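You operate a simulated robot arm through the tools that you are given. There is no shell and no other tool. Be economical: measure what you need, move in short steps, check, and stop when the job is done.

You are at the controls of a simulated robot arm. One attempt, no reset.

## Task
The long bed has gone off: scrape out the dead mortar and spread a fresh one.
Fine: scraper first, then the trowel with mortar from the board; both tools back. Set down upright: scraper, trowel. A coat counts when it lies all over at full strength: go over it till it gets no stronger. What is to be rubbed or washed off counts as gone when no trace of it is left.

The check looks at the end state, three seconds after you hand in, the way a careful person would. Anything else that was tipped, shoved, dropped, spilled or broken makes it a failure.

## Robot
A 7-joint arm with a two-finger parallel gripper, fixed in place. Base frame: the origin is at the foot of the arm, x ahead of it, y to its left, z up. Lengths are in m, angles in rad, forces in N, time in s.
With the tool pointing down near the work surface it reaches from about 0.26 to 0.76 m from the base axis. Its first joint turns from -2.897 to 2.897 rad. Payload 3.91 kg.
The tool frame sits at the grasp point between the pads (the TCP): z along the fingers, y along the line on which they close. The tips reach 0.03 m beyond it. Largest opening 0.11 m; finger width 0.02, thickness 0.01; the body of the gripper, 0.048 by 0.112 m, starts 0.055 m behind the TCP.
Orientation is that of the tool frame in the base frame, as a unit quaternion [x, y, z, w]. With the fingers straight down and closing along the base's y, the tool's x points along the base's -x, its y along +y and its z along -z.

## Interface
- The arm moves only by the tool apply_moves. Its argument "motion" is a list of rows, each a list of 3 entries, a list of its own where there are three numbers: the opening in per cent of the stroke, from 0 (shut) to 100 (fully open), then the shift along the tool's x, y, z in units of 40 mm (1.0 is 40 mm), then the turn, a rotation vector about the tool's x, y, z in units of 5 degrees (1.0 is 5 degrees). In form: [[grip, [x, y, z], [rx, ry, rz]], ...]. A call has 1 to 8 rows; each row shifts and turns the commanded pose from where the row before left it, along the tool's axes as they then stand. A call with a number of a shift or a turn outside -1 to 1 is refused whole. A row lasts 0.2 s, in which the tool goes at most 0.05 m and 0.15 rad; a call with a longer step from one row to the next is refused whole, and so is a gripper value outside its range. A pose out of reach is approached as far as the arm can. The call stops where the force on the tool passes 40 N (or 10 N more than at its start, if that is more) or the arm is blocked; 0.2 s more then pass. Each finger travels about 0.153 m/s and halts on what it meets, pressing with about 21 N; the grip force reading is that of the motor and also rises with nothing between the fingers. The clock runs only during rows and for 0.2 s after the last one: add rows that do not move to give the fingers time. It gives the time, the measured TCP pose, the force on the tool (base axes), the opening and the grip force at its end, in the units of the frame above (readings bear some noise), with the torque about the TCP (base axes, N m) and any sound that the robot's microphone picked up.
- Cameras (640 x 400 px; columns grow to the right, rows downward): "scene" is fixed at [0.2191, 0.5003, 1.2867]; the picture's right is [-0.66, -0.75, 0.00], its down [-0.52, 0.46, -0.72] and it looks along [0.54, -0.47, -0.70] (base axes); focal length 335 px, centre (320, 200). "wrist" rides on the gripper at [0.077, 0.007, -0.114] in the tool frame; the picture's right is [-0.09, 1.00, 0.00], its down [-0.80, -0.07, -0.59] and it looks along [-0.59, -0.05, 0.80] (tool axes); focal length 270 px, centre (320, 200). There is no depth. A picture from a camera that has moved, and an enlarged one, comes with that camera's place and axes in the base frame and with its lens.
- capture(camera): a new picture of that camera. It takes no simulated time.
- slide_trunk(by): slides the trunk up (or, below 0, down) by that many m; the arm rides with it, the base frame stays. It gives what a move gives, with no picture.
- enlarge(camera, box): a new picture of the part [left, top, right, bottom] of that camera's present view, enlarged. It takes no simulated time.
- sign_off(): hands the job in; it is judged then, once.

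Work in short steps. Places have to be worked out from the pictures, the camera data and where the tool is seen: move nearer, look again, correct. Check each grasp and each placing, and mend what went wrong. You have 120 turns and 64 pictures in all, those below and enlarged ones among them. Open the gripper and draw the arm clear of the work before you hand the job in, unless the task says otherwise; then end with one line.

The tools are called after "Emit:" by a JSON object that holds its "name" and its "arguments". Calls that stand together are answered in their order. apply_moves: Moves the arm, as the interface text tells. Its arguments: {"type":"object","properties":{"motion":{"type":"array"}},"required":["motion"]} The other tools are called the same way: slide_trunk (by) slides the trunk up or down; capture (camera) takes a picture; enlarge (camera, box) takes an enlarged picture of a part of a camera's view; sign_off () hands the job in.

At the start:

```text
time: 0.0
eef_pos: [0.5303, 0.1364, 0.9964]
tcp_rot: [0.001, 1.0, 0.0, 0.001]
ft_force: [-0.6, -1.1, 1.2]
wrist_torque: [0.01, -0.01, 0.01]
grip_width: 0.1099
gripper_force: 0.0
trunk travel left (down, up): [-0.525, 0.085]
```

scene: 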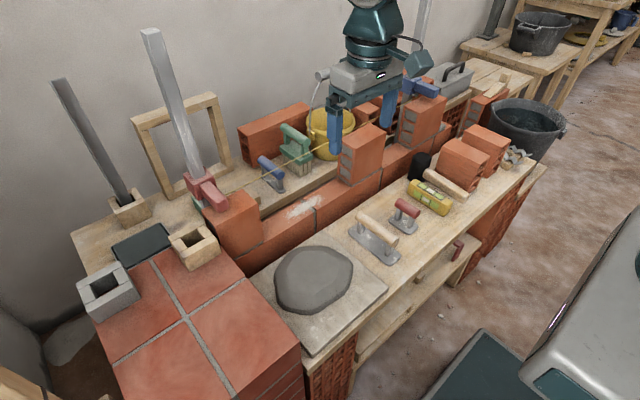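
wrist: 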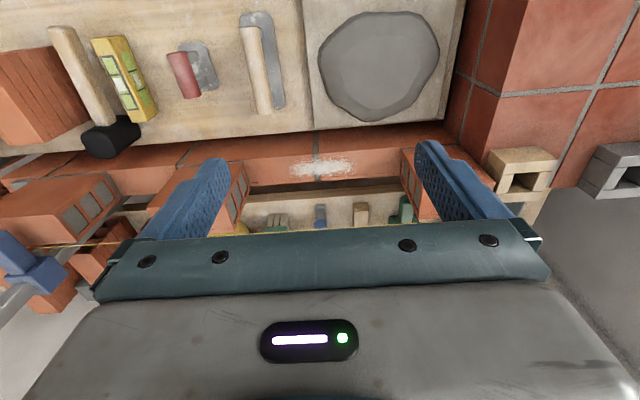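

I start by looking closer at the bed, the tools and the mortar board.

Emit:
{"name": "enlarge", "arguments": {"camera": "scene", "box": [220, 100, 380, 200]}}

Emit:
{"name": "enlarge", "arguments": {"camera": "scene", "box": [320, 150, 480, 280]}}

Emit:
{"name": "enlarge", "arguments": {"camera": "scene", "box": [180, 160, 400, 330]}}

```text
4.00 times, centred on (300, 150) of scene
camera zoom: at [0.2191, 0.5003, 1.2867], right [-0.66, -0.75, 0.0], down [-0.52, 0.46, -0.72], along [0.54, -0.47, -0.7], focal length 1339 px, centre (400, 400)
```

zoom: 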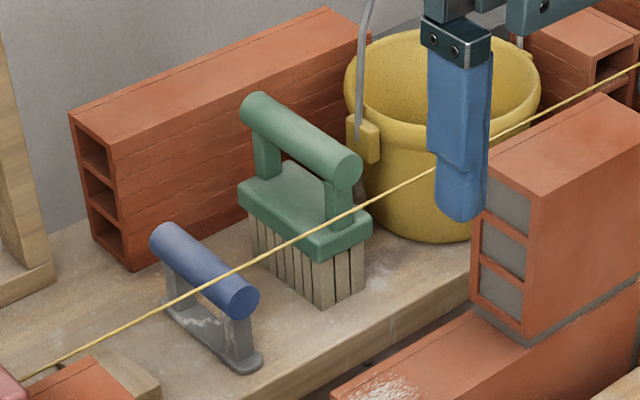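

```text
3.08 times, centred on (400, 215) of scene
camera zoom: at [0.2191, 0.5003, 1.2867], right [-0.66, -0.75, 0.0], down [-0.52, 0.46, -0.72], along [0.54, -0.47, -0.7], focal length 1030 px, centre (74, 154)
```

zoom: 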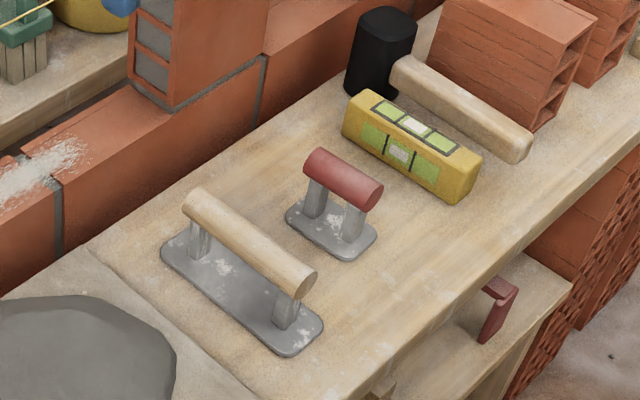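

```text
2.35 times, centred on (290, 245) of scene
camera zoom: at [0.2191, 0.5003, 1.2867], right [-0.66, -0.75, 0.0], down [-0.52, 0.46, -0.72], along [0.54, -0.47, -0.7], focal length 788 px, centre (391, 94)
```

zoom: 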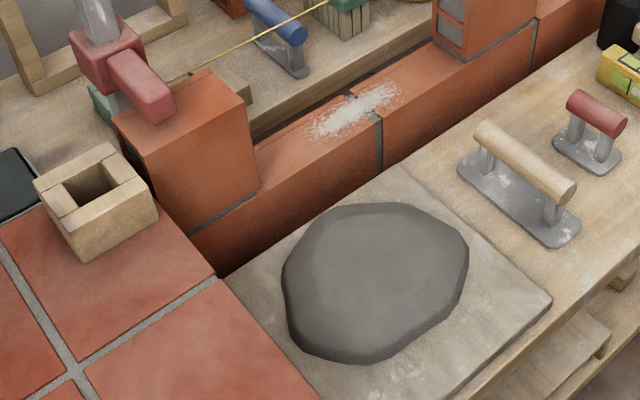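

The white patch triangulates to about (0.715, 0.125, 0.655) on the wall top, wood tool handle about (0.53, 0.04, 0.66). I lower the trunk somewhat to see how the arm rides and get nearer views.

Emit:
{"name": "slide_trunk", "arguments": {"by": -0.15}}

Emit:
{"name": "capture", "arguments": {"camera": "wrist"}}

Emit:
{"name": "capture", "arguments": {"camera": "scene"}}

```text
time: 1.8
eef_pos: [0.5313, 0.1358, 0.8456]
tcp_rot: [-0.001, 1.0, 0.0, 0.0]
ft_force: [-0.6, 0.7, 0.4]
wrist_torque: [-0.01, 0.01, 0.02]
grip_width: 0.11
gripper_force: 0.0
trunk travel left (down, up): [-0.375, 0.235]
```

```text
58 pictures are left
camera wrist: at [0.4531, 0.143, 0.9602], right [0.09, 1.0, 0.0], down [0.8, -0.07, 0.59], along [0.59, -0.05, -0.8], focal length 270 px, centre (320, 200)
```

wrist: 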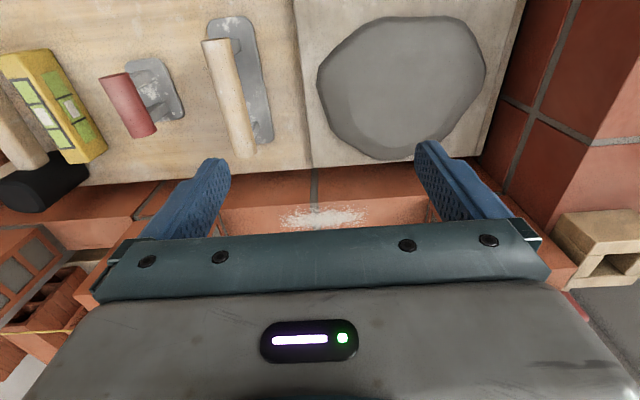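

```text
57 pictures are left
```

scene: 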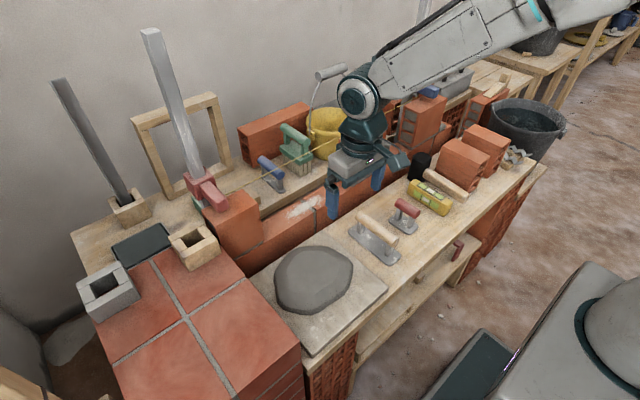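

I move back and right so that the wrist camera looks at the two bench tools squarely.

Emit:
{"name": "apply_moves", "arguments": {"motion": [[100, [0.7, -0.95, 0], [0, 0, 0]], [100, [0.7, -0.95, 0], [0, 0, 0]], [100, [0.7, -0.95, 0], [0, 0, 0]], [100, [0.7, -0.95, 0], [0, 0, 0]], [100, [0.7, 0, 0], [0, 0, 0]], [100, [0, 0, 0], [0, 0, 0]]]}}

Emit:
{"name": "capture", "arguments": {"camera": "wrist"}}

```text
time: 3.1
eef_pos: [0.3906, -0.0164, 0.8459]
tcp_rot: [0.0, 1.0, 0.0, 0.0]
ft_force: [0.2, 0.7, 0.7]
wrist_torque: [0.03, -0.04, -0.02]
grip_width: 0.1101
gripper_force: 0.0
trunk travel left (down, up): [-0.375, 0.235]
```

```text
56 pictures are left
camera wrist: at [0.3113, -0.0091, 0.9598], right [0.09, 1.0, 0.0], down [0.8, -0.07, 0.59], along [0.59, -0.05, -0.8], focal length 270 px, centre (320, 200)
```

wrist: 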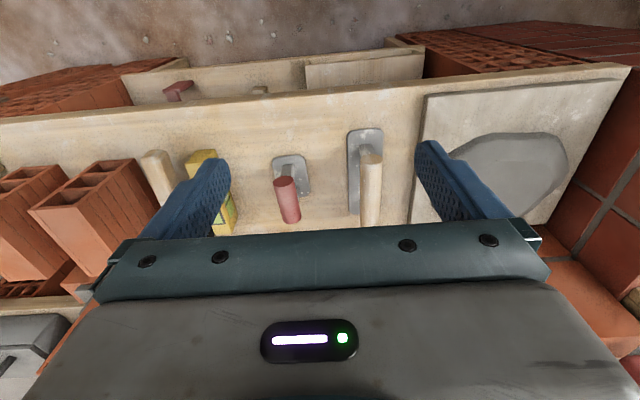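

Emit:
{"name": "enlarge", "arguments": {"camera": "wrist", "box": [250, 110, 410, 240]}}

Emit:
{"name": "enlarge", "arguments": {"camera": "scene", "box": [250, 140, 310, 200]}}

```text
3.08 times, centred on (330, 175) of wrist
camera zoom: at [0.3113, -0.0091, 0.9598], right [0.09, 1.0, 0.0], down [0.8, -0.07, 0.59], along [0.59, -0.05, -0.8], focal length 832 px, centre (289, 277)
```

zoom: 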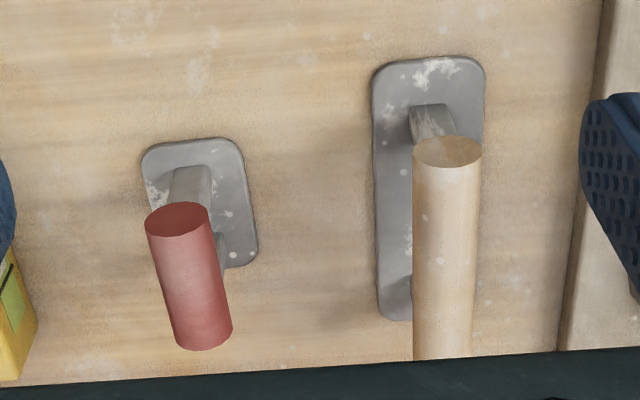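

```text
6.67 times, centred on (280, 170) of scene
camera zoom: at [0.2191, 0.5003, 1.2867], right [-0.66, -0.75, 0.0], down [-0.52, 0.46, -0.72], along [0.54, -0.47, -0.7], focal length 2232 px, centre (587, 400)
```

zoom: 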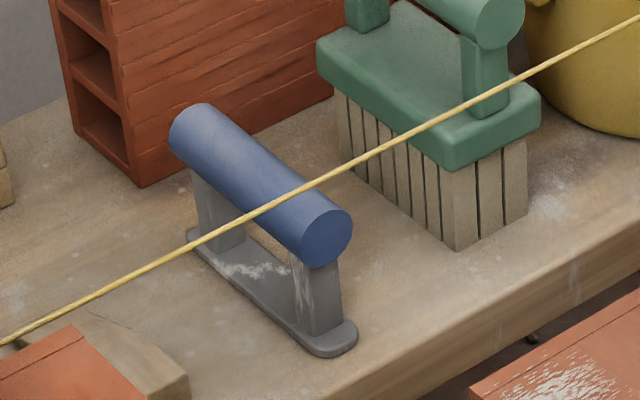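

Red (short blade) is within reach and the blue tool is not (x≈0.89), so red = scraper, long wood-handled = trowel. I move over the red handle at about (0.535, −0.074) and go lower.

Emit:
{"name": "apply_moves", "arguments": {"motion": [[70, [-0.9, -0.36, 0], [0, 0, 0]], [70, [-0.9, -0.36, 0], [0, 0, 0]], [70, [-0.9, -0.36, 0], [0, 0, 0]], [70, [-0.9, -0.36, 0], [0, 0, 0]], [70, [0, 0, 0], [0, 0, 0]]]}}

Emit:
{"name": "slide_trunk", "arguments": {"by": -0.1}}

Emit:
{"name": "capture", "arguments": {"camera": "wrist"}}

```text
time: 4.3
eef_pos: [0.5355, -0.0733, 0.8448]
tcp_rot: [0.0, 1.0, 0.0, 0.0]
ft_force: [0.3, 0.3, 0.3]
wrist_torque: [0.0, 0.0, 0.01]
grip_width: 0.077
gripper_force: 0.0
trunk travel left (down, up): [-0.375, 0.235]
```

```text
time: 5.7
eef_pos: [0.5345, -0.0735, 0.7456]
tcp_rot: [0.0, 1.0, -0.001, 0.0]
ft_force: [-0.4, 1.1, -0.6]
wrist_torque: [-0.01, -0.02, -0.01]
grip_width: 0.0769
gripper_force: 0.0
trunk travel left (down, up): [-0.275, 0.335]
```

```text
53 pictures are left
camera wrist: at [0.4568, -0.066, 0.8603], right [0.09, 1.0, 0.0], down [0.8, -0.07, 0.59], along [0.59, -0.05, -0.8], focal length 270 px, centre (320, 200)
```

wrist: 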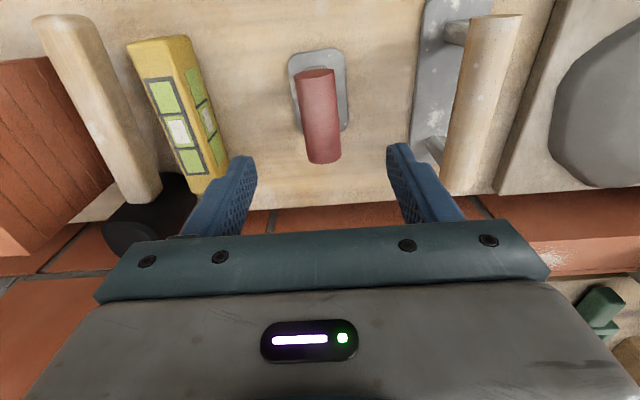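

The handle is centred between the fingers, centre about (0.532, −0.072). I lower to about z 0.665 and look.

Emit:
{"name": "slide_trunk", "arguments": {"by": -0.075}}

Emit:
{"name": "capture", "arguments": {"camera": "wrist"}}

Emit:
{"name": "enlarge", "arguments": {"camera": "scene", "box": [340, 140, 470, 270]}}

```text
time: 6.8
eef_pos: [0.5349, -0.0737, 0.672]
tcp_rot: [0.0, 1.0, -0.001, 0.0]
ft_force: [0.8, 0.1, -0.1]
wrist_torque: [-0.04, 0.01, 0.01]
grip_width: 0.0769
gripper_force: 0.1
trunk travel left (down, up): [-0.2, 0.41]
```

```text
52 pictures are left
camera wrist: at [0.4568, -0.066, 0.7853], right [0.09, 1.0, 0.0], down [0.8, -0.07, 0.59], along [0.59, -0.05, -0.8], focal length 270 px, centre (320, 200)
```

wrist: 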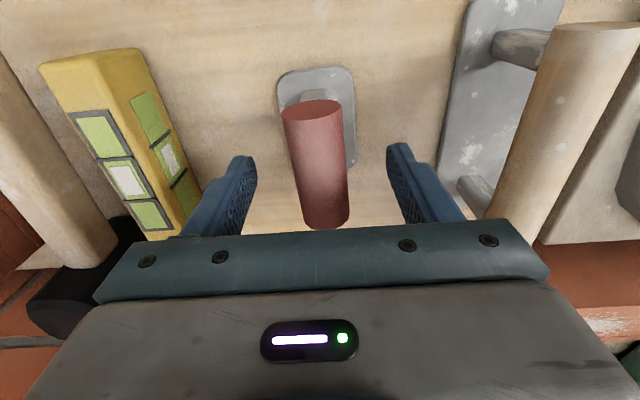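

```text
3.08 times, centred on (405, 205) of scene
camera zoom: at [0.2191, 0.5003, 1.2867], right [-0.66, -0.75, 0.0], down [-0.52, 0.46, -0.72], along [0.54, -0.47, -0.7], focal length 1030 px, centre (58, 185)
```

zoom: 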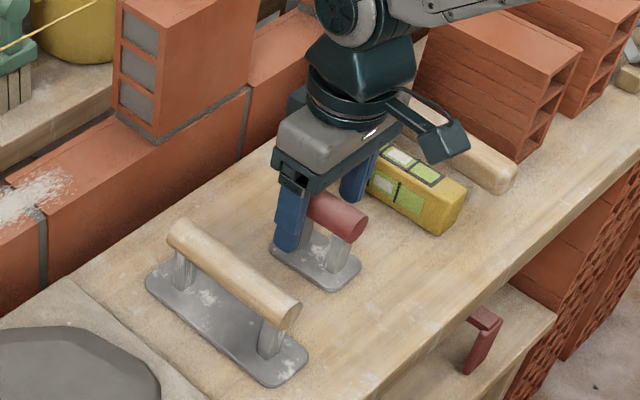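

Handle centre is (0.534, −0.072, 0.653), bench about 0.60. I lower 18 mm by the arm and close.

Emit:
{"name": "apply_moves", "arguments": {"motion": [[70, [0, 0.04, 0.25], [0, 0, 0]], [70, [0, 0, 0.23], [0, 0, 0]], [10, [0, 0, 0], [0, 0, 0]], [10, [0, 0, 0], [0, 0, 0]], [10, [0, 0, 0], [0, 0, 0]]]}}

```text
time: 8.0
eef_pos: [0.5339, -0.0719, 0.651]
tcp_rot: [0.0, 1.0, 0.0, 0.0]
ft_force: [-0.7, 0.2, -0.3]
wrist_torque: [0.0, 0.0, -0.04]
grip_width: 0.0277
gripper_force: 21.0
trunk travel left (down, up): [-0.2, 0.41]
```

Grasped (0.0277 m wide, 21 N); the down pose is (0.534, −0.072, 0.651). I lift it with the trunk.

Emit:
{"name": "slide_trunk", "arguments": {"by": 0.17}}

Emit:
{"name": "apply_moves", "arguments": {"motion": [[10, [0, 0.8, 0], [0, 0, 0]], [10, [0, 1, 0], [0, 0, 0]], [10, [0, 1, 0], [0, 0, 0]], [10, [0, 1, 0], [0, 0, 0]], [10, [0, 1, 0], [0, 0, 0]], [10, [0, 0, 0], [0, 0, 0]]]}}

Emit:
{"name": "capture", "arguments": {"camera": "wrist"}}

Emit:
{"name": "capture", "arguments": {"camera": "scene"}}

```text
time: 9.9
eef_pos: [0.5345, -0.0722, 0.8214]
tcp_rot: [-0.001, 1.0, 0.0, 0.001]
ft_force: [-0.5, -0.8, -1.3]
wrist_torque: [-0.03, -0.01, 0.04]
grip_width: 0.0278
gripper_force: 20.7
trunk travel left (down, up): [-0.37, 0.24]
```

```text
time: 11.3
eef_pos: [0.5345, 0.1212, 0.822]
tcp_rot: [0.001, 1.0, 0.0, 0.0]
ft_force: [-0.2, 0.4, -2.0]
wrist_torque: [-0.02, -0.01, -0.02]
grip_width: 0.0276
gripper_force: 20.9
trunk travel left (down, up): [-0.37, 0.24]
```

```text
50 pictures are left
camera wrist: at [0.4569, 0.1279, 0.9355], right [0.09, 1.0, 0.0], down [0.8, -0.07, 0.59], along [0.59, -0.05, -0.8], focal length 270 px, centre (320, 200)
```

wrist: 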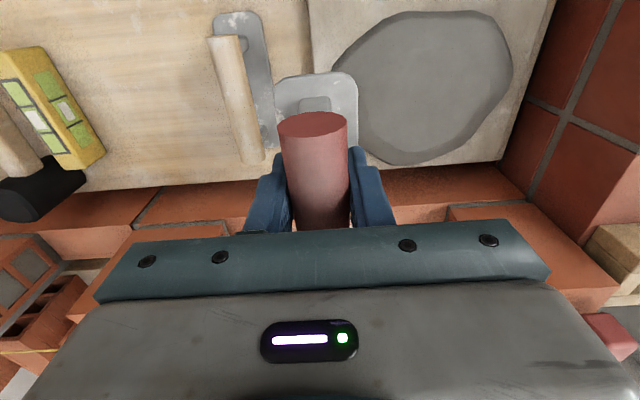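

```text
49 pictures are left
```

scene: 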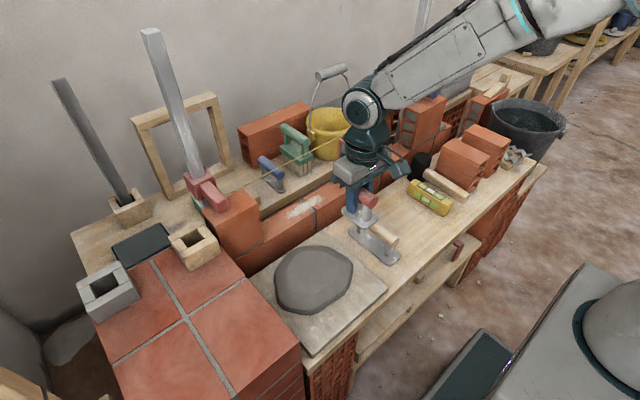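

The patch spans roughly y 0.07–0.18 on the wall strip x 0.69–0.746; bricks either side rise to ~0.785 with the string line near (x 0.75, z 0.79). I zoom in on the patch and the line to refine this.

Emit:
{"name": "enlarge", "arguments": {"camera": "scene", "box": [230, 160, 350, 250]}}

Emit:
{"name": "enlarge", "arguments": {"camera": "scene", "box": [330, 60, 470, 160]}}

```text
4.44 times, centred on (290, 205) of scene
camera zoom: at [0.2191, 0.5003, 1.2867], right [-0.66, -0.75, 0.0], down [-0.52, 0.46, -0.72], along [0.54, -0.47, -0.7], focal length 1488 px, centre (453, 178)
```

zoom: 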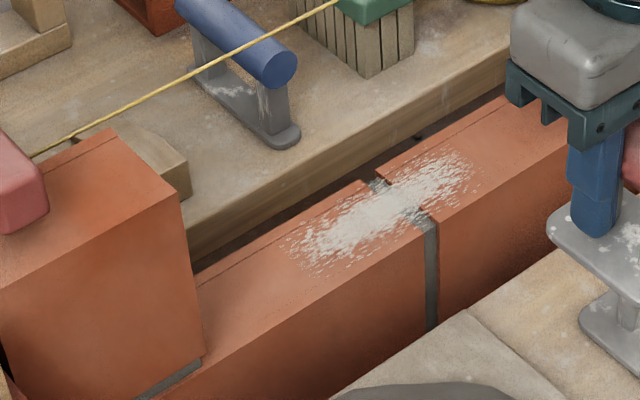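

```text
4.00 times, centred on (400, 110) of scene
camera zoom: at [0.2191, 0.5003, 1.2867], right [-0.66, -0.75, 0.0], down [-0.52, 0.46, -0.72], along [0.54, -0.47, -0.7], focal length 1339 px, centre (0, 560)
```

zoom: 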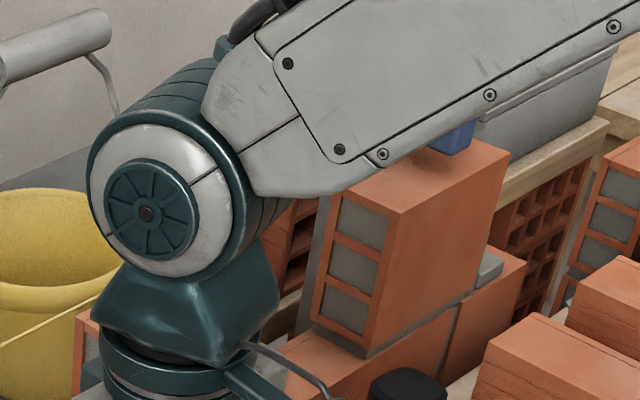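

The patch lies centred about (0.715, 0.123), clear of both bricks. I drop to blade height ~0.69 (below the line), then come in from the front to x 0.705.

Emit:
{"name": "slide_trunk", "arguments": {"by": -0.075}}

Emit:
{"name": "apply_moves", "arguments": {"motion": [[10, [-0.85, 0, 0], [0, 0, 0]], [10, [-0.85, 0, 0], [0, 0, 0]], [10, [-0.85, 0, 0], [0, 0, 0]], [10, [-0.85, 0, 0], [0, 0, 0]], [10, [-0.8, 0, 0], [0, 0, 0]], [10, [0, 0, 0], [0, 0, 0]]]}}

Emit:
{"name": "enlarge", "arguments": {"camera": "scene", "box": [220, 110, 420, 260]}}

```text
time: 12.4
eef_pos: [0.535, 0.1209, 0.7473]
tcp_rot: [-0.001, 1.0, 0.001, -0.001]
ft_force: [0.2, 0.1, -1.7]
wrist_torque: [0.0, -0.03, 0.0]
grip_width: 0.0275
gripper_force: 20.9
trunk travel left (down, up): [-0.295, 0.315]
```

```text
time: 13.8
eef_pos: [0.7032, 0.1195, 0.747]
tcp_rot: [0.0, 1.0, 0.0, 0.0]
ft_force: [-0.3, -0.2, -1.2]
wrist_torque: [0.0, -0.01, 0.01]
grip_width: 0.0278
gripper_force: 21.2
trunk travel left (down, up): [-0.295, 0.315]
```

```text
2.67 times, centred on (320, 185) of scene
camera zoom: at [0.2191, 0.5003, 1.2867], right [-0.66, -0.75, 0.0], down [-0.52, 0.46, -0.72], along [0.54, -0.47, -0.7], focal length 893 px, centre (320, 240)
```

zoom: 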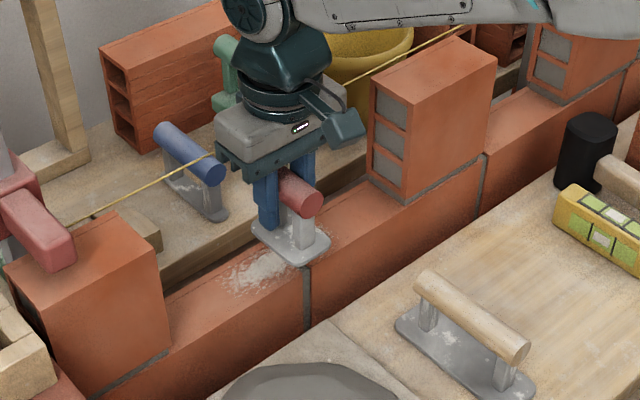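

The body sits in front of the line without touching it. I move to y≈0.19 and lower gently toward the wall top.

Emit:
{"name": "apply_moves", "arguments": {"motion": [[10, [-0.05, 0.85, 0], [0, 0, 0]], [10, [0, 0.85, 0.3], [0, 0, 0]], [10, [0, 0, 0.4], [0, 0, 0]], [10, [0, 0, 0.15], [0, 0, 0]], [10, [0, 0, 0.1], [0, 0, 0]], [10, [0, 0, 0], [0, 0, 0]]]}}

```text
time: 15.2
eef_pos: [0.7044, 0.188, 0.7108]
tcp_rot: [0.0, 1.0, 0.002, 0.002]
ft_force: [1.1, 0.4, 14.4]
wrist_torque: [0.05, 0.3, -0.02]
grip_width: 0.0279
gripper_force: 21.1
trunk travel left (down, up): [-0.295, 0.315]
```

Contact at TCP z 0.711 with 14 N. I stroke along the bed toward −y at this pressure.

Emit:
{"name": "apply_moves", "arguments": {"motion": [[10, [0, -0.5, 0], [0, 0, 0]], [10, [0, -0.5, 0], [0, 0, 0]], [10, [0, -0.5, 0], [0, 0, 0]], [10, [0, -0.5, 0], [0, 0, 0]], [10, [0, -0.5, 0], [0, 0, 0]], [10, [0, -0.5, 0], [0, 0, 0]], [10, [0, -0.5, 0], [0, 0, 0]], [10, [0, 0, 0], [0, 0, 0]]]}}

Emit:
{"name": "enlarge", "arguments": {"camera": "scene", "box": [220, 130, 380, 250]}}

```text
time: 17.0
eef_pos: [0.7051, 0.0477, 0.7105]
tcp_rot: [0.001, 1.0, 0.0, 0.001]
ft_force: [0.5, 2.6, 14.4]
wrist_torque: [0.03, -0.21, 0.03]
grip_width: 0.0279
gripper_force: 20.7
trunk travel left (down, up): [-0.295, 0.315]
```

```text
3.33 times, centred on (300, 190) of scene
camera zoom: at [0.2191, 0.5003, 1.2867], right [-0.66, -0.75, 0.0], down [-0.52, 0.46, -0.72], along [0.54, -0.47, -0.7], focal length 1116 px, centre (387, 233)
```

zoom: 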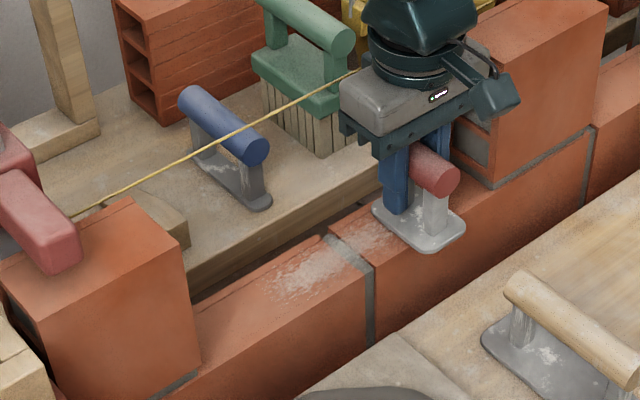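

The patch has faded, so the scraper works. More strokes, back and forth.

Emit:
{"name": "apply_moves", "arguments": {"motion": [[10, [0, 0.5, 0], [0, 0, 0]], [10, [0, 0.5, 0], [0, 0, 0]], [10, [0, 0.5, 0], [0, 0, 0]], [10, [0, 0.5, 0], [0, 0, 0]], [10, [0, 0.5, 0], [0, 0, 0]], [10, [0, 0.5, 0], [0, 0, 0]], [10, [0, 0.5, 0], [0, 0, 0]], [10, [0, 0, 0], [0, 0, 0]]]}}

Emit:
{"name": "apply_moves", "arguments": {"motion": [[10, [0, -0.5, 0], [0, 0, 0]], [10, [0, -0.5, 0], [0, 0, 0]], [10, [0, -0.5, 0], [0, 0, 0]], [10, [0, -0.5, 0], [0, 0, 0]], [10, [0, -0.5, 0], [0, 0, 0]], [10, [0, -0.5, 0], [0, 0, 0]], [10, [0, -0.5, 0], [0, 0, 0]], [10, [0, 0, 0], [0, 0, 0]]]}}

Emit:
{"name": "enlarge", "arguments": {"camera": "scene", "box": [220, 130, 380, 250]}}

```text
time: 18.8
eef_pos: [0.7039, 0.1885, 0.7088]
tcp_rot: [0.0, 1.0, 0.0, 0.0]
ft_force: [-0.6, -1.3, 7.7]
wrist_torque: [-0.02, -0.18, -0.04]
grip_width: 0.0278
gripper_force: 21.0
trunk travel left (down, up): [-0.295, 0.315]
```

```text
time: 20.6
eef_pos: [0.7033, 0.0483, 0.7096]
tcp_rot: [0.001, 1.0, 0.0, 0.001]
ft_force: [0.3, 2.4, 10.1]
wrist_torque: [0.02, -0.13, 0.04]
grip_width: 0.0275
gripper_force: 20.4
trunk travel left (down, up): [-0.295, 0.315]
```

```text
3.33 times, centred on (300, 190) of scene
camera zoom: at [0.2191, 0.5003, 1.2867], right [-0.66, -0.75, 0.0], down [-0.52, 0.46, -0.72], along [0.54, -0.47, -0.7], focal length 1116 px, centre (387, 233)
```

zoom: 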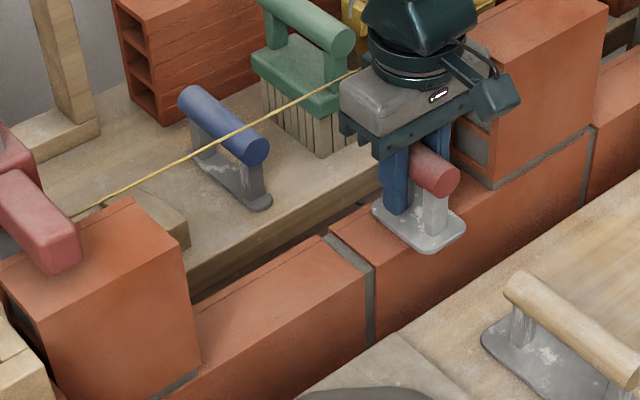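

The visible trace is gone. One more round trip, shifted 6 mm to the rear, for the faint rest.

Emit:
{"name": "apply_moves", "arguments": {"motion": [[10, [-0.15, 0, 0.03], [0, 0, 0]], [10, [0, 0.6, 0], [0, 0, 0]], [10, [0, 0.6, 0], [0, 0, 0]], [10, [0, 0.6, 0], [0, 0, 0]], [10, [0, 0.6, 0], [0, 0, 0]], [10, [0, 0.6, 0], [0, 0, 0]], [10, [0, 0.6, 0], [0, 0, 0]], [10, [0, 0, 0], [0, 0, 0]]]}}

Emit:
{"name": "apply_moves", "arguments": {"motion": [[10, [0, -0.6, 0], [0, 0, 0]], [10, [0, -0.6, 0], [0, 0, 0]], [10, [0, -0.6, 0], [0, 0, 0]], [10, [0, -0.6, 0], [0, 0, 0]], [10, [0, -0.6, 0], [0, 0, 0]], [10, [0, -0.6, 0], [0, 0, 0]], [10, [0, 0, 0], [0, 0, 0]], [10, [0, 0, -0.8], [0, 0, 0]]]}}

Emit:
{"name": "apply_moves", "arguments": {"motion": [[10, [0.9, 0, 0], [0, 0, 0]], [10, [0.9, 0, 0], [0, 0, 0]], [10, [0.9, 0, 0], [0, 0, 0]], [10, [0.9, 0, 0], [0, 0, 0]], [10, [0.8, 0, 0], [0, 0, 0]], [10, [0, 0, 0], [0, 0, 0]]]}}

Emit:
{"name": "enlarge", "arguments": {"camera": "scene", "box": [230, 160, 350, 250]}}

```text
time: 22.4
eef_pos: [0.7094, 0.1922, 0.7088]
tcp_rot: [0.0, 1.0, 0.001, 0.001]
ft_force: [0.0, -1.7, 11.5]
wrist_torque: [0.01, -0.16, -0.02]
grip_width: 0.028
gripper_force: 20.8
trunk travel left (down, up): [-0.295, 0.315]
```

```text
time: 24.2
eef_pos: [0.7092, 0.0484, 0.7391]
tcp_rot: [0.0, 1.0, 0.0, -0.002]
ft_force: [0.6, 1.4, -1.8]
wrist_torque: [0.03, 0.0, -0.01]
grip_width: 0.0276
gripper_force: 20.4
trunk travel left (down, up): [-0.295, 0.315]
```

```text
time: 25.6
eef_pos: [0.5336, 0.0488, 0.7394]
tcp_rot: [0.0, 1.0, 0.0, 0.0]
ft_force: [1.0, 0.5, -1.1]
wrist_torque: [-0.02, -0.01, 0.01]
grip_width: 0.0273
gripper_force: 21.0
trunk travel left (down, up): [-0.295, 0.315]
```

```text
4.44 times, centred on (290, 205) of scene
camera zoom: at [0.2191, 0.5003, 1.2867], right [-0.66, -0.75, 0.0], down [-0.52, 0.46, -0.72], along [0.54, -0.47, -0.7], focal length 1488 px, centre (453, 178)
```

zoom: 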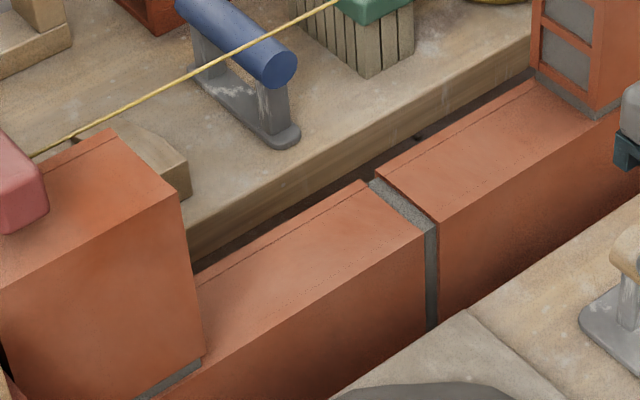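

The bed is clean. Now the scraper goes back to its place at (0.534, −0.072).

Emit:
{"name": "apply_moves", "arguments": {"motion": [[10, [0, 0, -0.8], [0, 0, 0]], [10, [0, -1, 0], [0, 0, 0]], [10, [0, -1, 0], [0, 0, 0]], [10, [0, -1, 0], [0, 0, 0]], [10, [0, 0, 0], [0, 0, 0]]]}}

Emit:
{"name": "apply_moves", "arguments": {"motion": [[10, [0, 0, 0.9], [0, 0, 0]], [10, [0, 0, 0.9], [0, 0, 0]], [10, [0, 0, 0.6], [0, 0, 0]], [10, [0, 0, 0.3], [0, 0, 0]], [10, [0, 0, 0.2], [0, 0, 0]], [10, [0, 0, 0], [0, 0, 0]]]}}

```text
time: 26.8
eef_pos: [0.535, -0.0702, 0.7694]
tcp_rot: [0.0, 1.0, 0.0, 0.0]
ft_force: [0.2, -0.5, -2.0]
wrist_torque: [0.02, 0.01, 0.02]
grip_width: 0.0275
gripper_force: 20.9
trunk travel left (down, up): [-0.295, 0.315]
```

```text
time: 28.2
eef_pos: [0.5345, -0.0708, 0.6557]
tcp_rot: [-0.001, 1.0, 0.0, 0.0]
ft_force: [0.4, 0.8, -1.7]
wrist_torque: [-0.01, -0.02, -0.03]
grip_width: 0.0276
gripper_force: 21.2
trunk travel left (down, up): [-0.295, 0.315]
```

Still hanging about 4 mm above the bench; I lower slowly until contact.

Emit:
{"name": "apply_moves", "arguments": {"motion": [[10, [0, 0, 0.06], [0, 0, 0]], [10, [0, 0, 0.05], [0, 0, 0]], [10, [0, 0, 0], [0, 0, 0]]]}}

```text
time: 29.0
eef_pos: [0.5341, -0.0722, 0.6518]
tcp_rot: [-0.001, 1.0, 0.0, -0.001]
ft_force: [-0.4, -0.2, -1.5]
wrist_torque: [-0.02, -0.02, 0.01]
grip_width: 0.0279
gripper_force: 21.1
trunk travel left (down, up): [-0.295, 0.315]
```

Emit:
{"name": "apply_moves", "arguments": {"motion": [[10, [0, 0, 0.04], [0, 0, 0]], [10, [0, 0, 0.03], [0, 0, 0]], [10, [0, 0, 0], [0, 0, 0]]]}}

```text
time: 29.8
eef_pos: [0.5354, -0.072, 0.6483]
tcp_rot: [0.0, 1.0, 0.0, 0.0]
ft_force: [0.4, 0.1, -1.2]
wrist_torque: [-0.02, 0.02, 0.01]
grip_width: 0.0276
gripper_force: 21.4
trunk travel left (down, up): [-0.295, 0.315]
```

No contact yet (the tool likely slid up a little in the grip while scraping); I go on down in small steps.

Emit:
{"name": "apply_moves", "arguments": {"motion": [[10, [0, 0, 0.04], [0, 0, 0]], [10, [0, 0, 0.04], [0, 0, 0]], [10, [0, 0, 0], [0, 0, 0]]]}}

Emit:
{"name": "enlarge", "arguments": {"camera": "scene", "box": [340, 140, 470, 270]}}

```text
time: 30.6
eef_pos: [0.536, -0.071, 0.647]
tcp_rot: [0.0, 1.0, -0.001, 0.002]
ft_force: [-0.2, -0.6, 14.7]
wrist_torque: [0.01, -0.04, -0.01]
grip_width: 0.0279
gripper_force: 21.2
trunk travel left (down, up): [-0.295, 0.315]
```

```text
3.08 times, centred on (405, 205) of scene
camera zoom: at [0.2191, 0.5003, 1.2867], right [-0.66, -0.75, 0.0], down [-0.52, 0.46, -0.72], along [0.54, -0.47, -0.7], focal length 1030 px, centre (58, 185)
```

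zoom: 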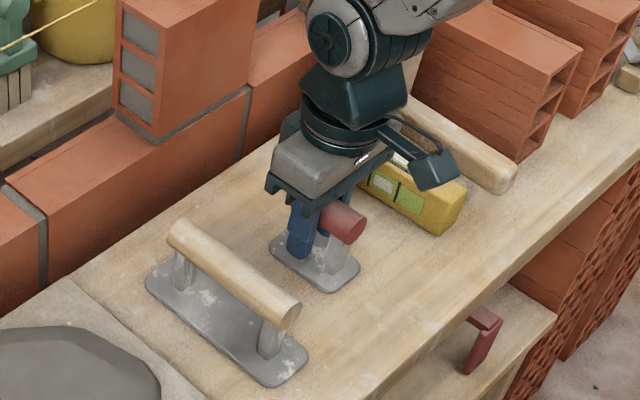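

Contact, sitting flat in its old place. I open to the clearance used before and rise.

Emit:
{"name": "apply_moves", "arguments": {"motion": [[60, [0, 0, -0.03], [0, 0, 0]], [60, [0, 0, 0], [0, 0, 0]], [60, [0, 0, -0.8], [0, 0, 0]], [60, [0, 0, -1], [0, 0, 0]], [60, [0, 0, -1], [0, 0, 0]], [60, [0, 0, 0], [0, 0, 0]]]}}

Emit:
{"name": "capture", "arguments": {"camera": "wrist"}}

```text
time: 32.0
eef_pos: [0.5343, -0.0713, 0.7583]
tcp_rot: [0.0, 1.0, -0.001, 0.0]
ft_force: [0.2, 0.4, 0.2]
wrist_torque: [0.0, 0.0, 0.0]
grip_width: 0.066
gripper_force: 0.0
trunk travel left (down, up): [-0.295, 0.315]
```

```text
41 pictures are left
camera wrist: at [0.4576, -0.0644, 0.8724], right [0.09, 1.0, 0.0], down [0.8, -0.07, 0.59], along [0.59, -0.05, -0.8], focal length 270 px, centre (320, 200)
```

wrist: 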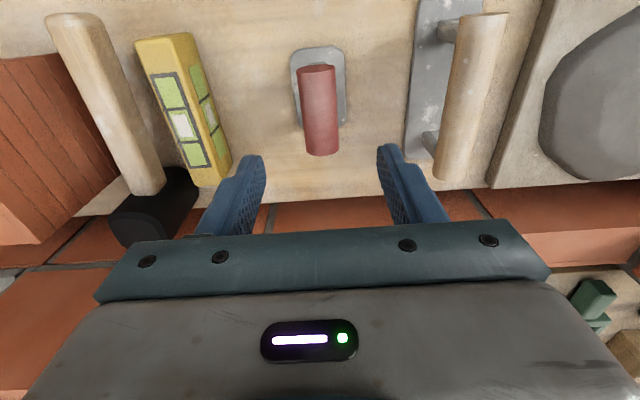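

The scraper stands as before. I move over the wood handle at (0.536, 0.038).

Emit:
{"name": "apply_moves", "arguments": {"motion": [[70, [0, 0.95, 0], [0, 0, 0]], [70, [0, 0.95, 0], [0, 0, 0]], [70, [0, 0.83, 0], [0, 0, 0]], [70, [0, 0, 0.7], [0, 0, 0]], [70, [0, 0, 0.7], [0, 0, 0]], [70, [0, 0, 0], [0, 0, 0]]]}}

Emit:
{"name": "capture", "arguments": {"camera": "wrist"}}

```text
time: 33.4
eef_pos: [0.5349, 0.0374, 0.7031]
tcp_rot: [0.0, 1.0, 0.001, 0.0]
ft_force: [-0.6, -0.1, 1.2]
wrist_torque: [0.02, 0.0, 0.01]
grip_width: 0.0771
gripper_force: 0.0
trunk travel left (down, up): [-0.295, 0.315]
```

```text
40 pictures are left
camera wrist: at [0.4566, 0.0448, 0.8166], right [0.09, 1.0, 0.0], down [0.8, -0.07, 0.59], along [0.59, -0.05, -0.8], focal length 270 px, centre (320, 200)
```

wrist: 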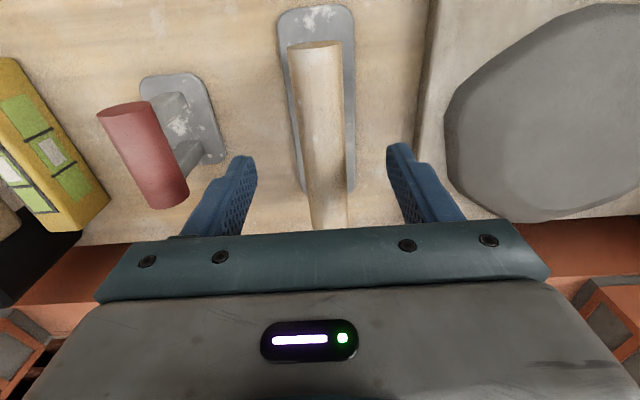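

Handle axis is at y≈0.041. I shift 3 mm, lower to z 0.651 and close.

Emit:
{"name": "apply_moves", "arguments": {"motion": [[70, [0, 0.08, 0.6], [0, 0, 0]], [70, [0, 0, 0.5], [0, 0, 0]], [70, [0, 0, 0.2], [0, 0, 0]], [10, [0, 0, 0], [0, 0, 0]], [10, [0, 0, 0], [0, 0, 0]], [10, [0, 0, 0], [0, 0, 0]]]}}

Emit:
{"name": "capture", "arguments": {"camera": "wrist"}}

```text
time: 34.8
eef_pos: [0.5359, 0.0417, 0.6515]
tcp_rot: [0.001, 1.0, 0.0, 0.0]
ft_force: [0.6, -1.3, -0.3]
wrist_torque: [0.06, -0.14, -0.05]
grip_width: 0.0277
gripper_force: 20.7
trunk travel left (down, up): [-0.295, 0.315]
```

```text
39 pictures are left
camera wrist: at [0.4569, 0.0481, 0.7647], right [0.09, 1.0, 0.0], down [0.8, -0.07, 0.59], along [0.59, -0.05, -0.8], focal length 270 px, centre (320, 200)
```

wrist: 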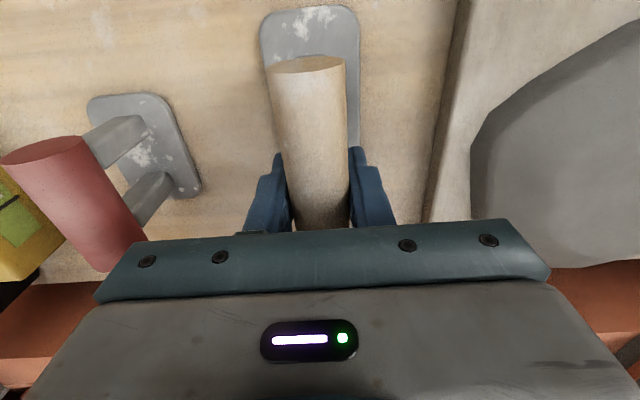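

Grasped; down pose (0.536, 0.042, 0.651). I lift and go over the mortar heap centred about (0.55, 0.233).

Emit:
{"name": "apply_moves", "arguments": {"motion": [[10, [0, 0, -0.9], [0, 0, 0]], [10, [0, 0, -0.9], [0, 0, 0]], [10, [-0.35, 0.9, 0], [0, 0, 0]], [10, [0, 0.97, 0], [0, 0, 0]], [10, [0, 0.97, 0], [0, 0, 0]], [10, [0, 0.97, 0], [0, 0, 0]], [10, [0, 0.97, 0], [0, 0, 0]], [10, [0, 0, 0], [0, 0, 0]]]}}

Emit:
{"name": "enlarge", "arguments": {"camera": "scene", "box": [220, 160, 420, 320]}}

```text
time: 36.6
eef_pos: [0.5502, 0.233, 0.7221]
tcp_rot: [0.001, 1.0, 0.0, 0.0]
ft_force: [1.1, -0.5, -1.4]
wrist_torque: [-0.04, -0.01, -0.02]
grip_width: 0.0276
gripper_force: 21.2
trunk travel left (down, up): [-0.295, 0.315]
```

```text
2.50 times, centred on (320, 240) of scene
camera zoom: at [0.2191, 0.5003, 1.2867], right [-0.66, -0.75, 0.0], down [-0.52, 0.46, -0.72], along [0.54, -0.47, -0.7], focal length 837 px, centre (320, 100)
```

zoom: 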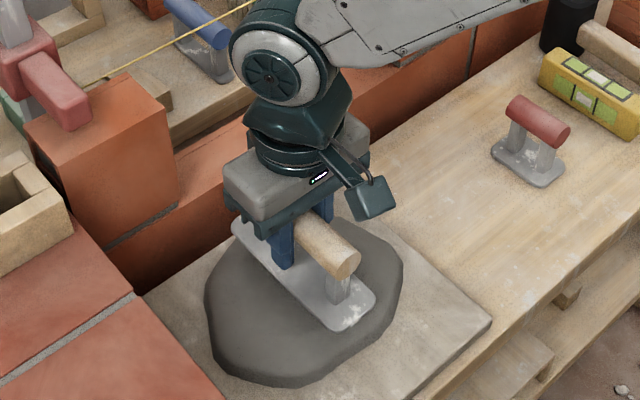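

The trowel is over the mortar. I lower slowly to contact.

Emit:
{"name": "apply_moves", "arguments": {"motion": [[10, [0, 0, 0.4], [0, 0, 0]], [10, [0, 0, 0.25], [0, 0, 0]], [10, [0, 0, 0.1], [0, 0, 0]], [10, [0, 0, 0.1], [0, 0, 0]], [10, [0, 0, 0], [0, 0, 0]]]}}

```text
time: 37.8
eef_pos: [0.5496, 0.2323, 0.6899]
tcp_rot: [0.0, 1.0, 0.001, 0.002]
ft_force: [3.2, 1.7, 16.0]
wrist_torque: [-0.04, 0.11, 0.0]
grip_width: 0.0276
gripper_force: 21.0
trunk travel left (down, up): [-0.295, 0.315]
```

Contact with 16 N at z 0.690. I draw the blade a little back and forth in the mortar to load it, then lift and look.

Emit:
{"name": "apply_moves", "arguments": {"motion": [[10, [0, 0.5, 0], [0, 0, 0]], [10, [0, -0.5, 0], [0, 0, 0]], [10, [0, -0.5, 0], [0, 0, 0]], [10, [0, 0.5, 0], [0, 0, 0]], [10, [0, 0, 0], [0, 0, 0]], [10, [0, 0, -0.7], [0, 0, 0]], [10, [0, 0, -0.8], [0, 0, 0]], [10, [0, 0, 0], [0, 0, 0]]]}}

Emit:
{"name": "enlarge", "arguments": {"camera": "scene", "box": [220, 160, 420, 320]}}

```text
time: 39.6
eef_pos: [0.5479, 0.2318, 0.7478]
tcp_rot: [0.001, 1.0, 0.0, 0.0]
ft_force: [0.1, -0.1, -1.3]
wrist_torque: [0.02, 0.0, -0.01]
grip_width: 0.0278
gripper_force: 20.7
trunk travel left (down, up): [-0.295, 0.315]
```

```text
2.50 times, centred on (320, 240) of scene
camera zoom: at [0.2191, 0.5003, 1.2867], right [-0.66, -0.75, 0.0], down [-0.52, 0.46, -0.72], along [0.54, -0.47, -0.7], focal length 837 px, centre (320, 100)
```

zoom: 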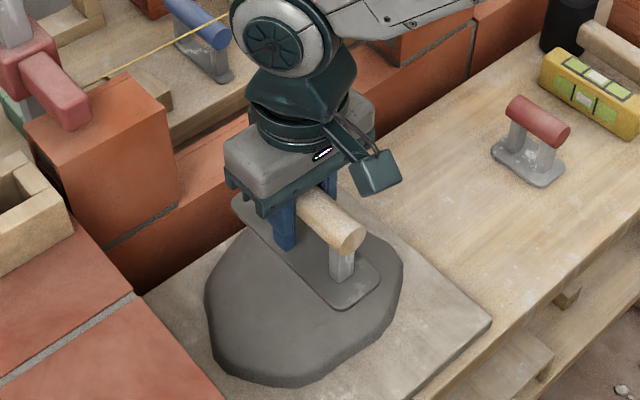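

The blade is coated with mortar. I move to y 0.185 and in over the bed at x 0.70, then lower.

Emit:
{"name": "apply_moves", "arguments": {"motion": [[10, [0, -0.6, 0], [0, 0, 0]], [10, [0, -0.57, 0], [0, 0, 0]], [10, [-0.95, 0, 0], [0, 0, 0]], [10, [-0.95, 0, 0], [0, 0, 0]], [10, [-0.95, 0, 0], [0, 0, 0]], [10, [-0.95, 0, 0], [0, 0, 0]], [10, [0, 0, 0], [0, 0, 0]]]}}

Emit:
{"name": "apply_moves", "arguments": {"motion": [[10, [0, 0, 0.4], [0, 0, 0]], [10, [0, 0, 0.2], [0, 0, 0]], [10, [0, 0, 0.15], [0, 0, 0]], [10, [0, 0, 0.1], [0, 0, 0]], [10, [0, 0, 0.06], [0, 0, 0]], [10, [0, 0, 0], [0, 0, 0]]]}}

```text
time: 41.2
eef_pos: [0.7006, 0.1846, 0.7478]
tcp_rot: [0.0, 1.0, 0.0, 0.0]
ft_force: [-0.5, 0.2, -1.5]
wrist_torque: [0.02, 0.0, 0.01]
grip_width: 0.0278
gripper_force: 20.5
trunk travel left (down, up): [-0.295, 0.315]
```

```text
time: 42.6
eef_pos: [0.7004, 0.1856, 0.7102]
tcp_rot: [-0.001, 1.0, 0.0, 0.0]
ft_force: [-0.3, -0.2, -1.6]
wrist_torque: [0.06, -0.01, 0.03]
grip_width: 0.0282
gripper_force: 20.8
trunk travel left (down, up): [-0.295, 0.315]
```

Not yet in contact; a few more millimetres.

Emit:
{"name": "apply_moves", "arguments": {"motion": [[10, [0, 0, 0.08], [0, 0, 0]], [10, [0, 0, 0.05], [0, 0, 0]], [10, [0, 0, 0], [0, 0, 0]]]}}

```text
time: 43.4
eef_pos: [0.6993, 0.1855, 0.7054]
tcp_rot: [0.0, 1.0, 0.0, 0.0]
ft_force: [-0.6, -0.4, -1.4]
wrist_torque: [0.0, 0.0, -0.02]
grip_width: 0.0275
gripper_force: 20.7
trunk travel left (down, up): [-0.295, 0.315]
```

Emit:
{"name": "apply_moves", "arguments": {"motion": [[10, [0, 0, 0.05], [0, 0, 0]], [10, [0, 0, 0.05], [0, 0, 0]], [10, [0, 0, 0], [0, 0, 0]]]}}

```text
time: 44.2
eef_pos: [0.7013, 0.1848, 0.7043]
tcp_rot: [-0.001, 1.0, 0.0, 0.0]
ft_force: [0.9, 0.7, 5.4]
wrist_torque: [-0.08, 0.13, 0.0]
grip_width: 0.0277
gripper_force: 21.1
trunk travel left (down, up): [-0.295, 0.315]
```

Contact at z 0.704. I press a touch more and stroke along the bed.

Emit:
{"name": "apply_moves", "arguments": {"motion": [[10, [0, -0.5, 0.04], [0, 0, 0]], [10, [0, -0.5, 0], [0, 0, 0]], [10, [0, -0.5, 0], [0, 0, 0]], [10, [0, -0.5, 0], [0, 0, 0]], [10, [0, -0.5, 0], [0, 0, 0]], [10, [0, -0.5, 0], [0, 0, 0]], [10, [0, -0.5, 0], [0, 0, 0]], [10, [0, 0, 0], [0, 0, 0]]]}}

Emit:
{"name": "enlarge", "arguments": {"camera": "scene", "box": [220, 130, 380, 250]}}

```text
time: 46.0
eef_pos: [0.7, 0.0428, 0.7021]
tcp_rot: [0.001, 1.0, 0.0, 0.001]
ft_force: [0.7, 4.7, 17.0]
wrist_torque: [-0.04, -0.03, 0.01]
grip_width: 0.0277
gripper_force: 20.7
trunk travel left (down, up): [-0.295, 0.315]
```

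```text
3.33 times, centred on (300, 190) of scene
camera zoom: at [0.2191, 0.5003, 1.2867], right [-0.66, -0.75, 0.0], down [-0.52, 0.46, -0.72], along [0.54, -0.47, -0.7], focal length 1116 px, centre (387, 233)
```

zoom: 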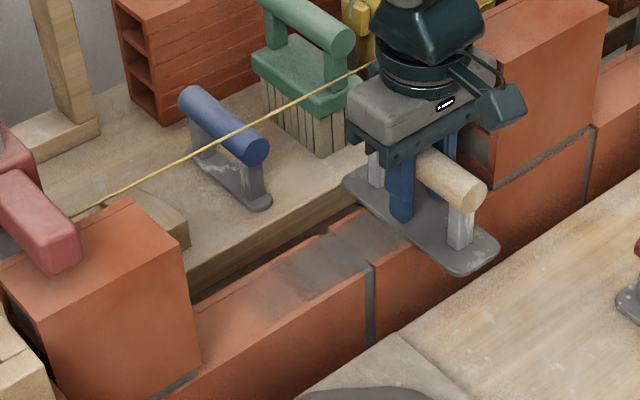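

A thin coat appears over the region. I go over it more, extending a bit at the left end.

Emit:
{"name": "apply_moves", "arguments": {"motion": [[10, [0, 0.55, 0], [0, 0, 0]], [10, [0, 0.55, 0], [0, 0, 0]], [10, [0, 0.55, 0], [0, 0, 0]], [10, [0, 0.55, 0], [0, 0, 0]], [10, [0, 0.55, 0], [0, 0, 0]], [10, [0, 0.55, 0], [0, 0, 0]], [10, [0, 0.55, 0], [0, 0, 0]], [10, [0, 0, 0], [0, 0, 0]]]}}

Emit:
{"name": "apply_moves", "arguments": {"motion": [[10, [0, -0.55, 0], [0, 0, 0]], [10, [0, -0.55, 0], [0, 0, 0]], [10, [0, -0.55, 0], [0, 0, 0]], [10, [0, -0.55, 0], [0, 0, 0]], [10, [0, -0.55, 0], [0, 0, 0]], [10, [0, -0.55, 0], [0, 0, 0]], [10, [0, -0.55, 0], [0, 0, 0]], [10, [0, 0, 0], [0, 0, 0]]]}}

Emit:
{"name": "enlarge", "arguments": {"camera": "scene", "box": [220, 130, 380, 250]}}

```text
time: 47.8
eef_pos: [0.6995, 0.1994, 0.7012]
tcp_rot: [0.0, 1.0, 0.001, 0.0]
ft_force: [0.1, -2.1, 10.7]
wrist_torque: [0.02, -0.14, 0.03]
grip_width: 0.0279
gripper_force: 20.6
trunk travel left (down, up): [-0.295, 0.315]
```

```text
time: 49.6
eef_pos: [0.702, 0.0441, 0.7017]
tcp_rot: [0.001, 1.0, -0.001, 0.0]
ft_force: [0.9, -2.4, 2.7]
wrist_torque: [-0.03, -0.21, -0.13]
grip_width: 0.0279
gripper_force: 21.0
trunk travel left (down, up): [-0.295, 0.315]
```

```text
3.33 times, centred on (300, 190) of scene
camera zoom: at [0.2191, 0.5003, 1.2867], right [-0.66, -0.75, 0.0], down [-0.52, 0.46, -0.72], along [0.54, -0.47, -0.7], focal length 1116 px, centre (387, 233)
```

zoom: 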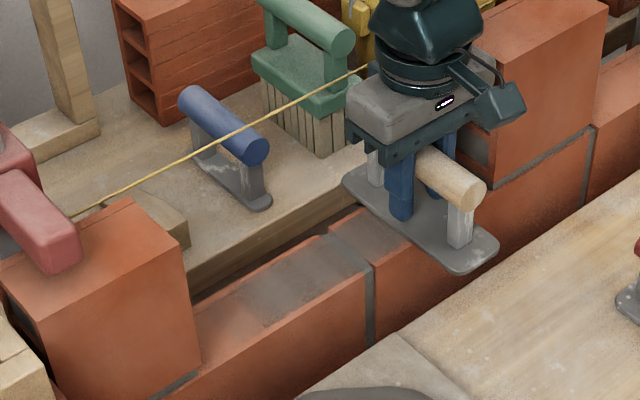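

It is getting stronger. Force fell to ~3 N, so I press 1.5 mm more and continue.

Emit:
{"name": "apply_moves", "arguments": {"motion": [[10, [0, 0.55, 0.04], [0, 0, 0]], [10, [0, 0.55, 0], [0, 0, 0]], [10, [0, 0.55, 0], [0, 0, 0]], [10, [0, 0.55, 0], [0, 0, 0]], [10, [0, 0.55, 0], [0, 0, 0]], [10, [0, 0.55, 0], [0, 0, 0]], [10, [0, 0.55, 0], [0, 0, 0]], [10, [0, 0, 0], [0, 0, 0]]]}}

Emit:
{"name": "apply_moves", "arguments": {"motion": [[10, [0, -0.55, 0], [0, 0, 0]], [10, [0, -0.55, 0], [0, 0, 0]], [10, [0, -0.55, 0], [0, 0, 0]], [10, [0, -0.55, 0], [0, 0, 0]], [10, [0, -0.55, 0], [0, 0, 0]], [10, [0, -0.55, 0], [0, 0, 0]], [10, [0, -0.55, 0], [0, 0, 0]], [10, [0, 0, 0], [0, 0, 0]]]}}

Emit:
{"name": "enlarge", "arguments": {"camera": "scene", "box": [220, 130, 380, 250]}}

```text
time: 51.4
eef_pos: [0.7002, 0.1983, 0.7018]
tcp_rot: [0.0, 1.0, 0.001, 0.001]
ft_force: [1.0, -4.9, 16.7]
wrist_torque: [-0.01, -0.12, 0.0]
grip_width: 0.028
gripper_force: 21.1
trunk travel left (down, up): [-0.295, 0.315]
```

```text
time: 53.2
eef_pos: [0.6992, 0.0444, 0.6999]
tcp_rot: [0.001, 1.0, -0.001, 0.0]
ft_force: [-0.7, 0.2, 10.2]
wrist_torque: [0.01, -0.38, -0.04]
grip_width: 0.0278
gripper_force: 20.7
trunk travel left (down, up): [-0.295, 0.315]
```

```text
3.33 times, centred on (300, 190) of scene
camera zoom: at [0.2191, 0.5003, 1.2867], right [-0.66, -0.75, 0.0], down [-0.52, 0.46, -0.72], along [0.54, -0.47, -0.7], focal length 1116 px, centre (387, 233)
```

zoom: 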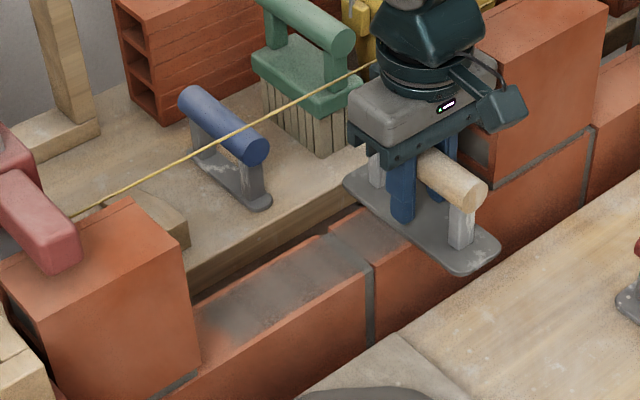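

The coat also takes further left (to y≈0.23), so the bed is longer than the old patch. I check the right end by extending carefully to y≈0.032 (body stays ~1 cm off the brick), then go back to 0.205.

Emit:
{"name": "apply_moves", "arguments": {"motion": [[10, [0, -0.15, 0.02], [0, 0, 0]], [10, [0, -0.15, 0], [0, 0, 0]], [10, [0, 0.4, 0], [0, 0, 0]], [10, [0, -0.4, 0], [0, 0, 0]], [10, [0, 0.4, 0], [0, 0, 0]], [10, [0, 0.6, 0], [0, 0, 0]], [10, [0, 0.6, 0], [0, 0, 0]]]}}

Emit:
{"name": "apply_moves", "arguments": {"motion": [[10, [0, 0.6, 0], [0, 0, 0]], [10, [0, 0.6, 0], [0, 0, 0]], [10, [0, 0.6, 0], [0, 0, 0]], [10, [0, 0.6, 0], [0, 0, 0]], [10, [0, 0.6, 0], [0, 0, 0]], [10, [0, -0.5, 0], [0, 0, 0]], [10, [0, 0.5, 0], [0, 0, 0]], [10, [0, 0, 0], [0, 0, 0]]]}}

Emit:
{"name": "enlarge", "arguments": {"camera": "scene", "box": [220, 130, 380, 250]}}

```text
time: 54.8
eef_pos: [0.6994, 0.0978, 0.6996]
tcp_rot: [-0.002, 1.0, 0.001, -0.001]
ft_force: [-0.2, -0.5, 9.7]
wrist_torque: [-0.22, -0.15, 0.1]
grip_width: 0.0278
gripper_force: 20.5
trunk travel left (down, up): [-0.295, 0.315]
```

```text
time: 56.6
eef_pos: [0.7017, 0.2132, 0.6995]
tcp_rot: [0.001, 1.0, 0.0, 0.001]
ft_force: [2.9, -13.5, 13.5]
wrist_torque: [1.01, 0.42, 0.16]
grip_width: 0.0283
gripper_force: 21.0
trunk travel left (down, up): [-0.295, 0.315]
```

```text
3.33 times, centred on (300, 190) of scene
camera zoom: at [0.2191, 0.5003, 1.2867], right [-0.66, -0.75, 0.0], down [-0.52, 0.46, -0.72], along [0.54, -0.47, -0.7], focal length 1116 px, centre (387, 233)
```

zoom: 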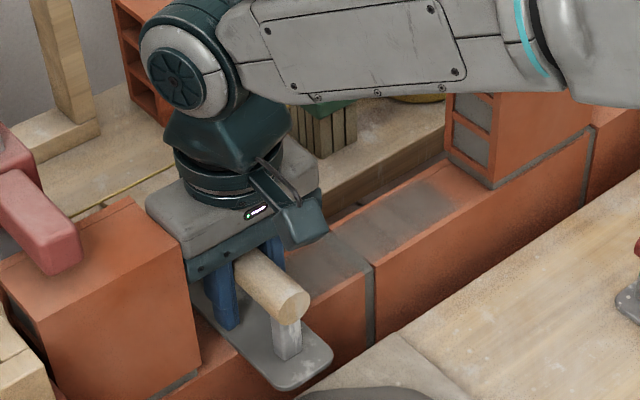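

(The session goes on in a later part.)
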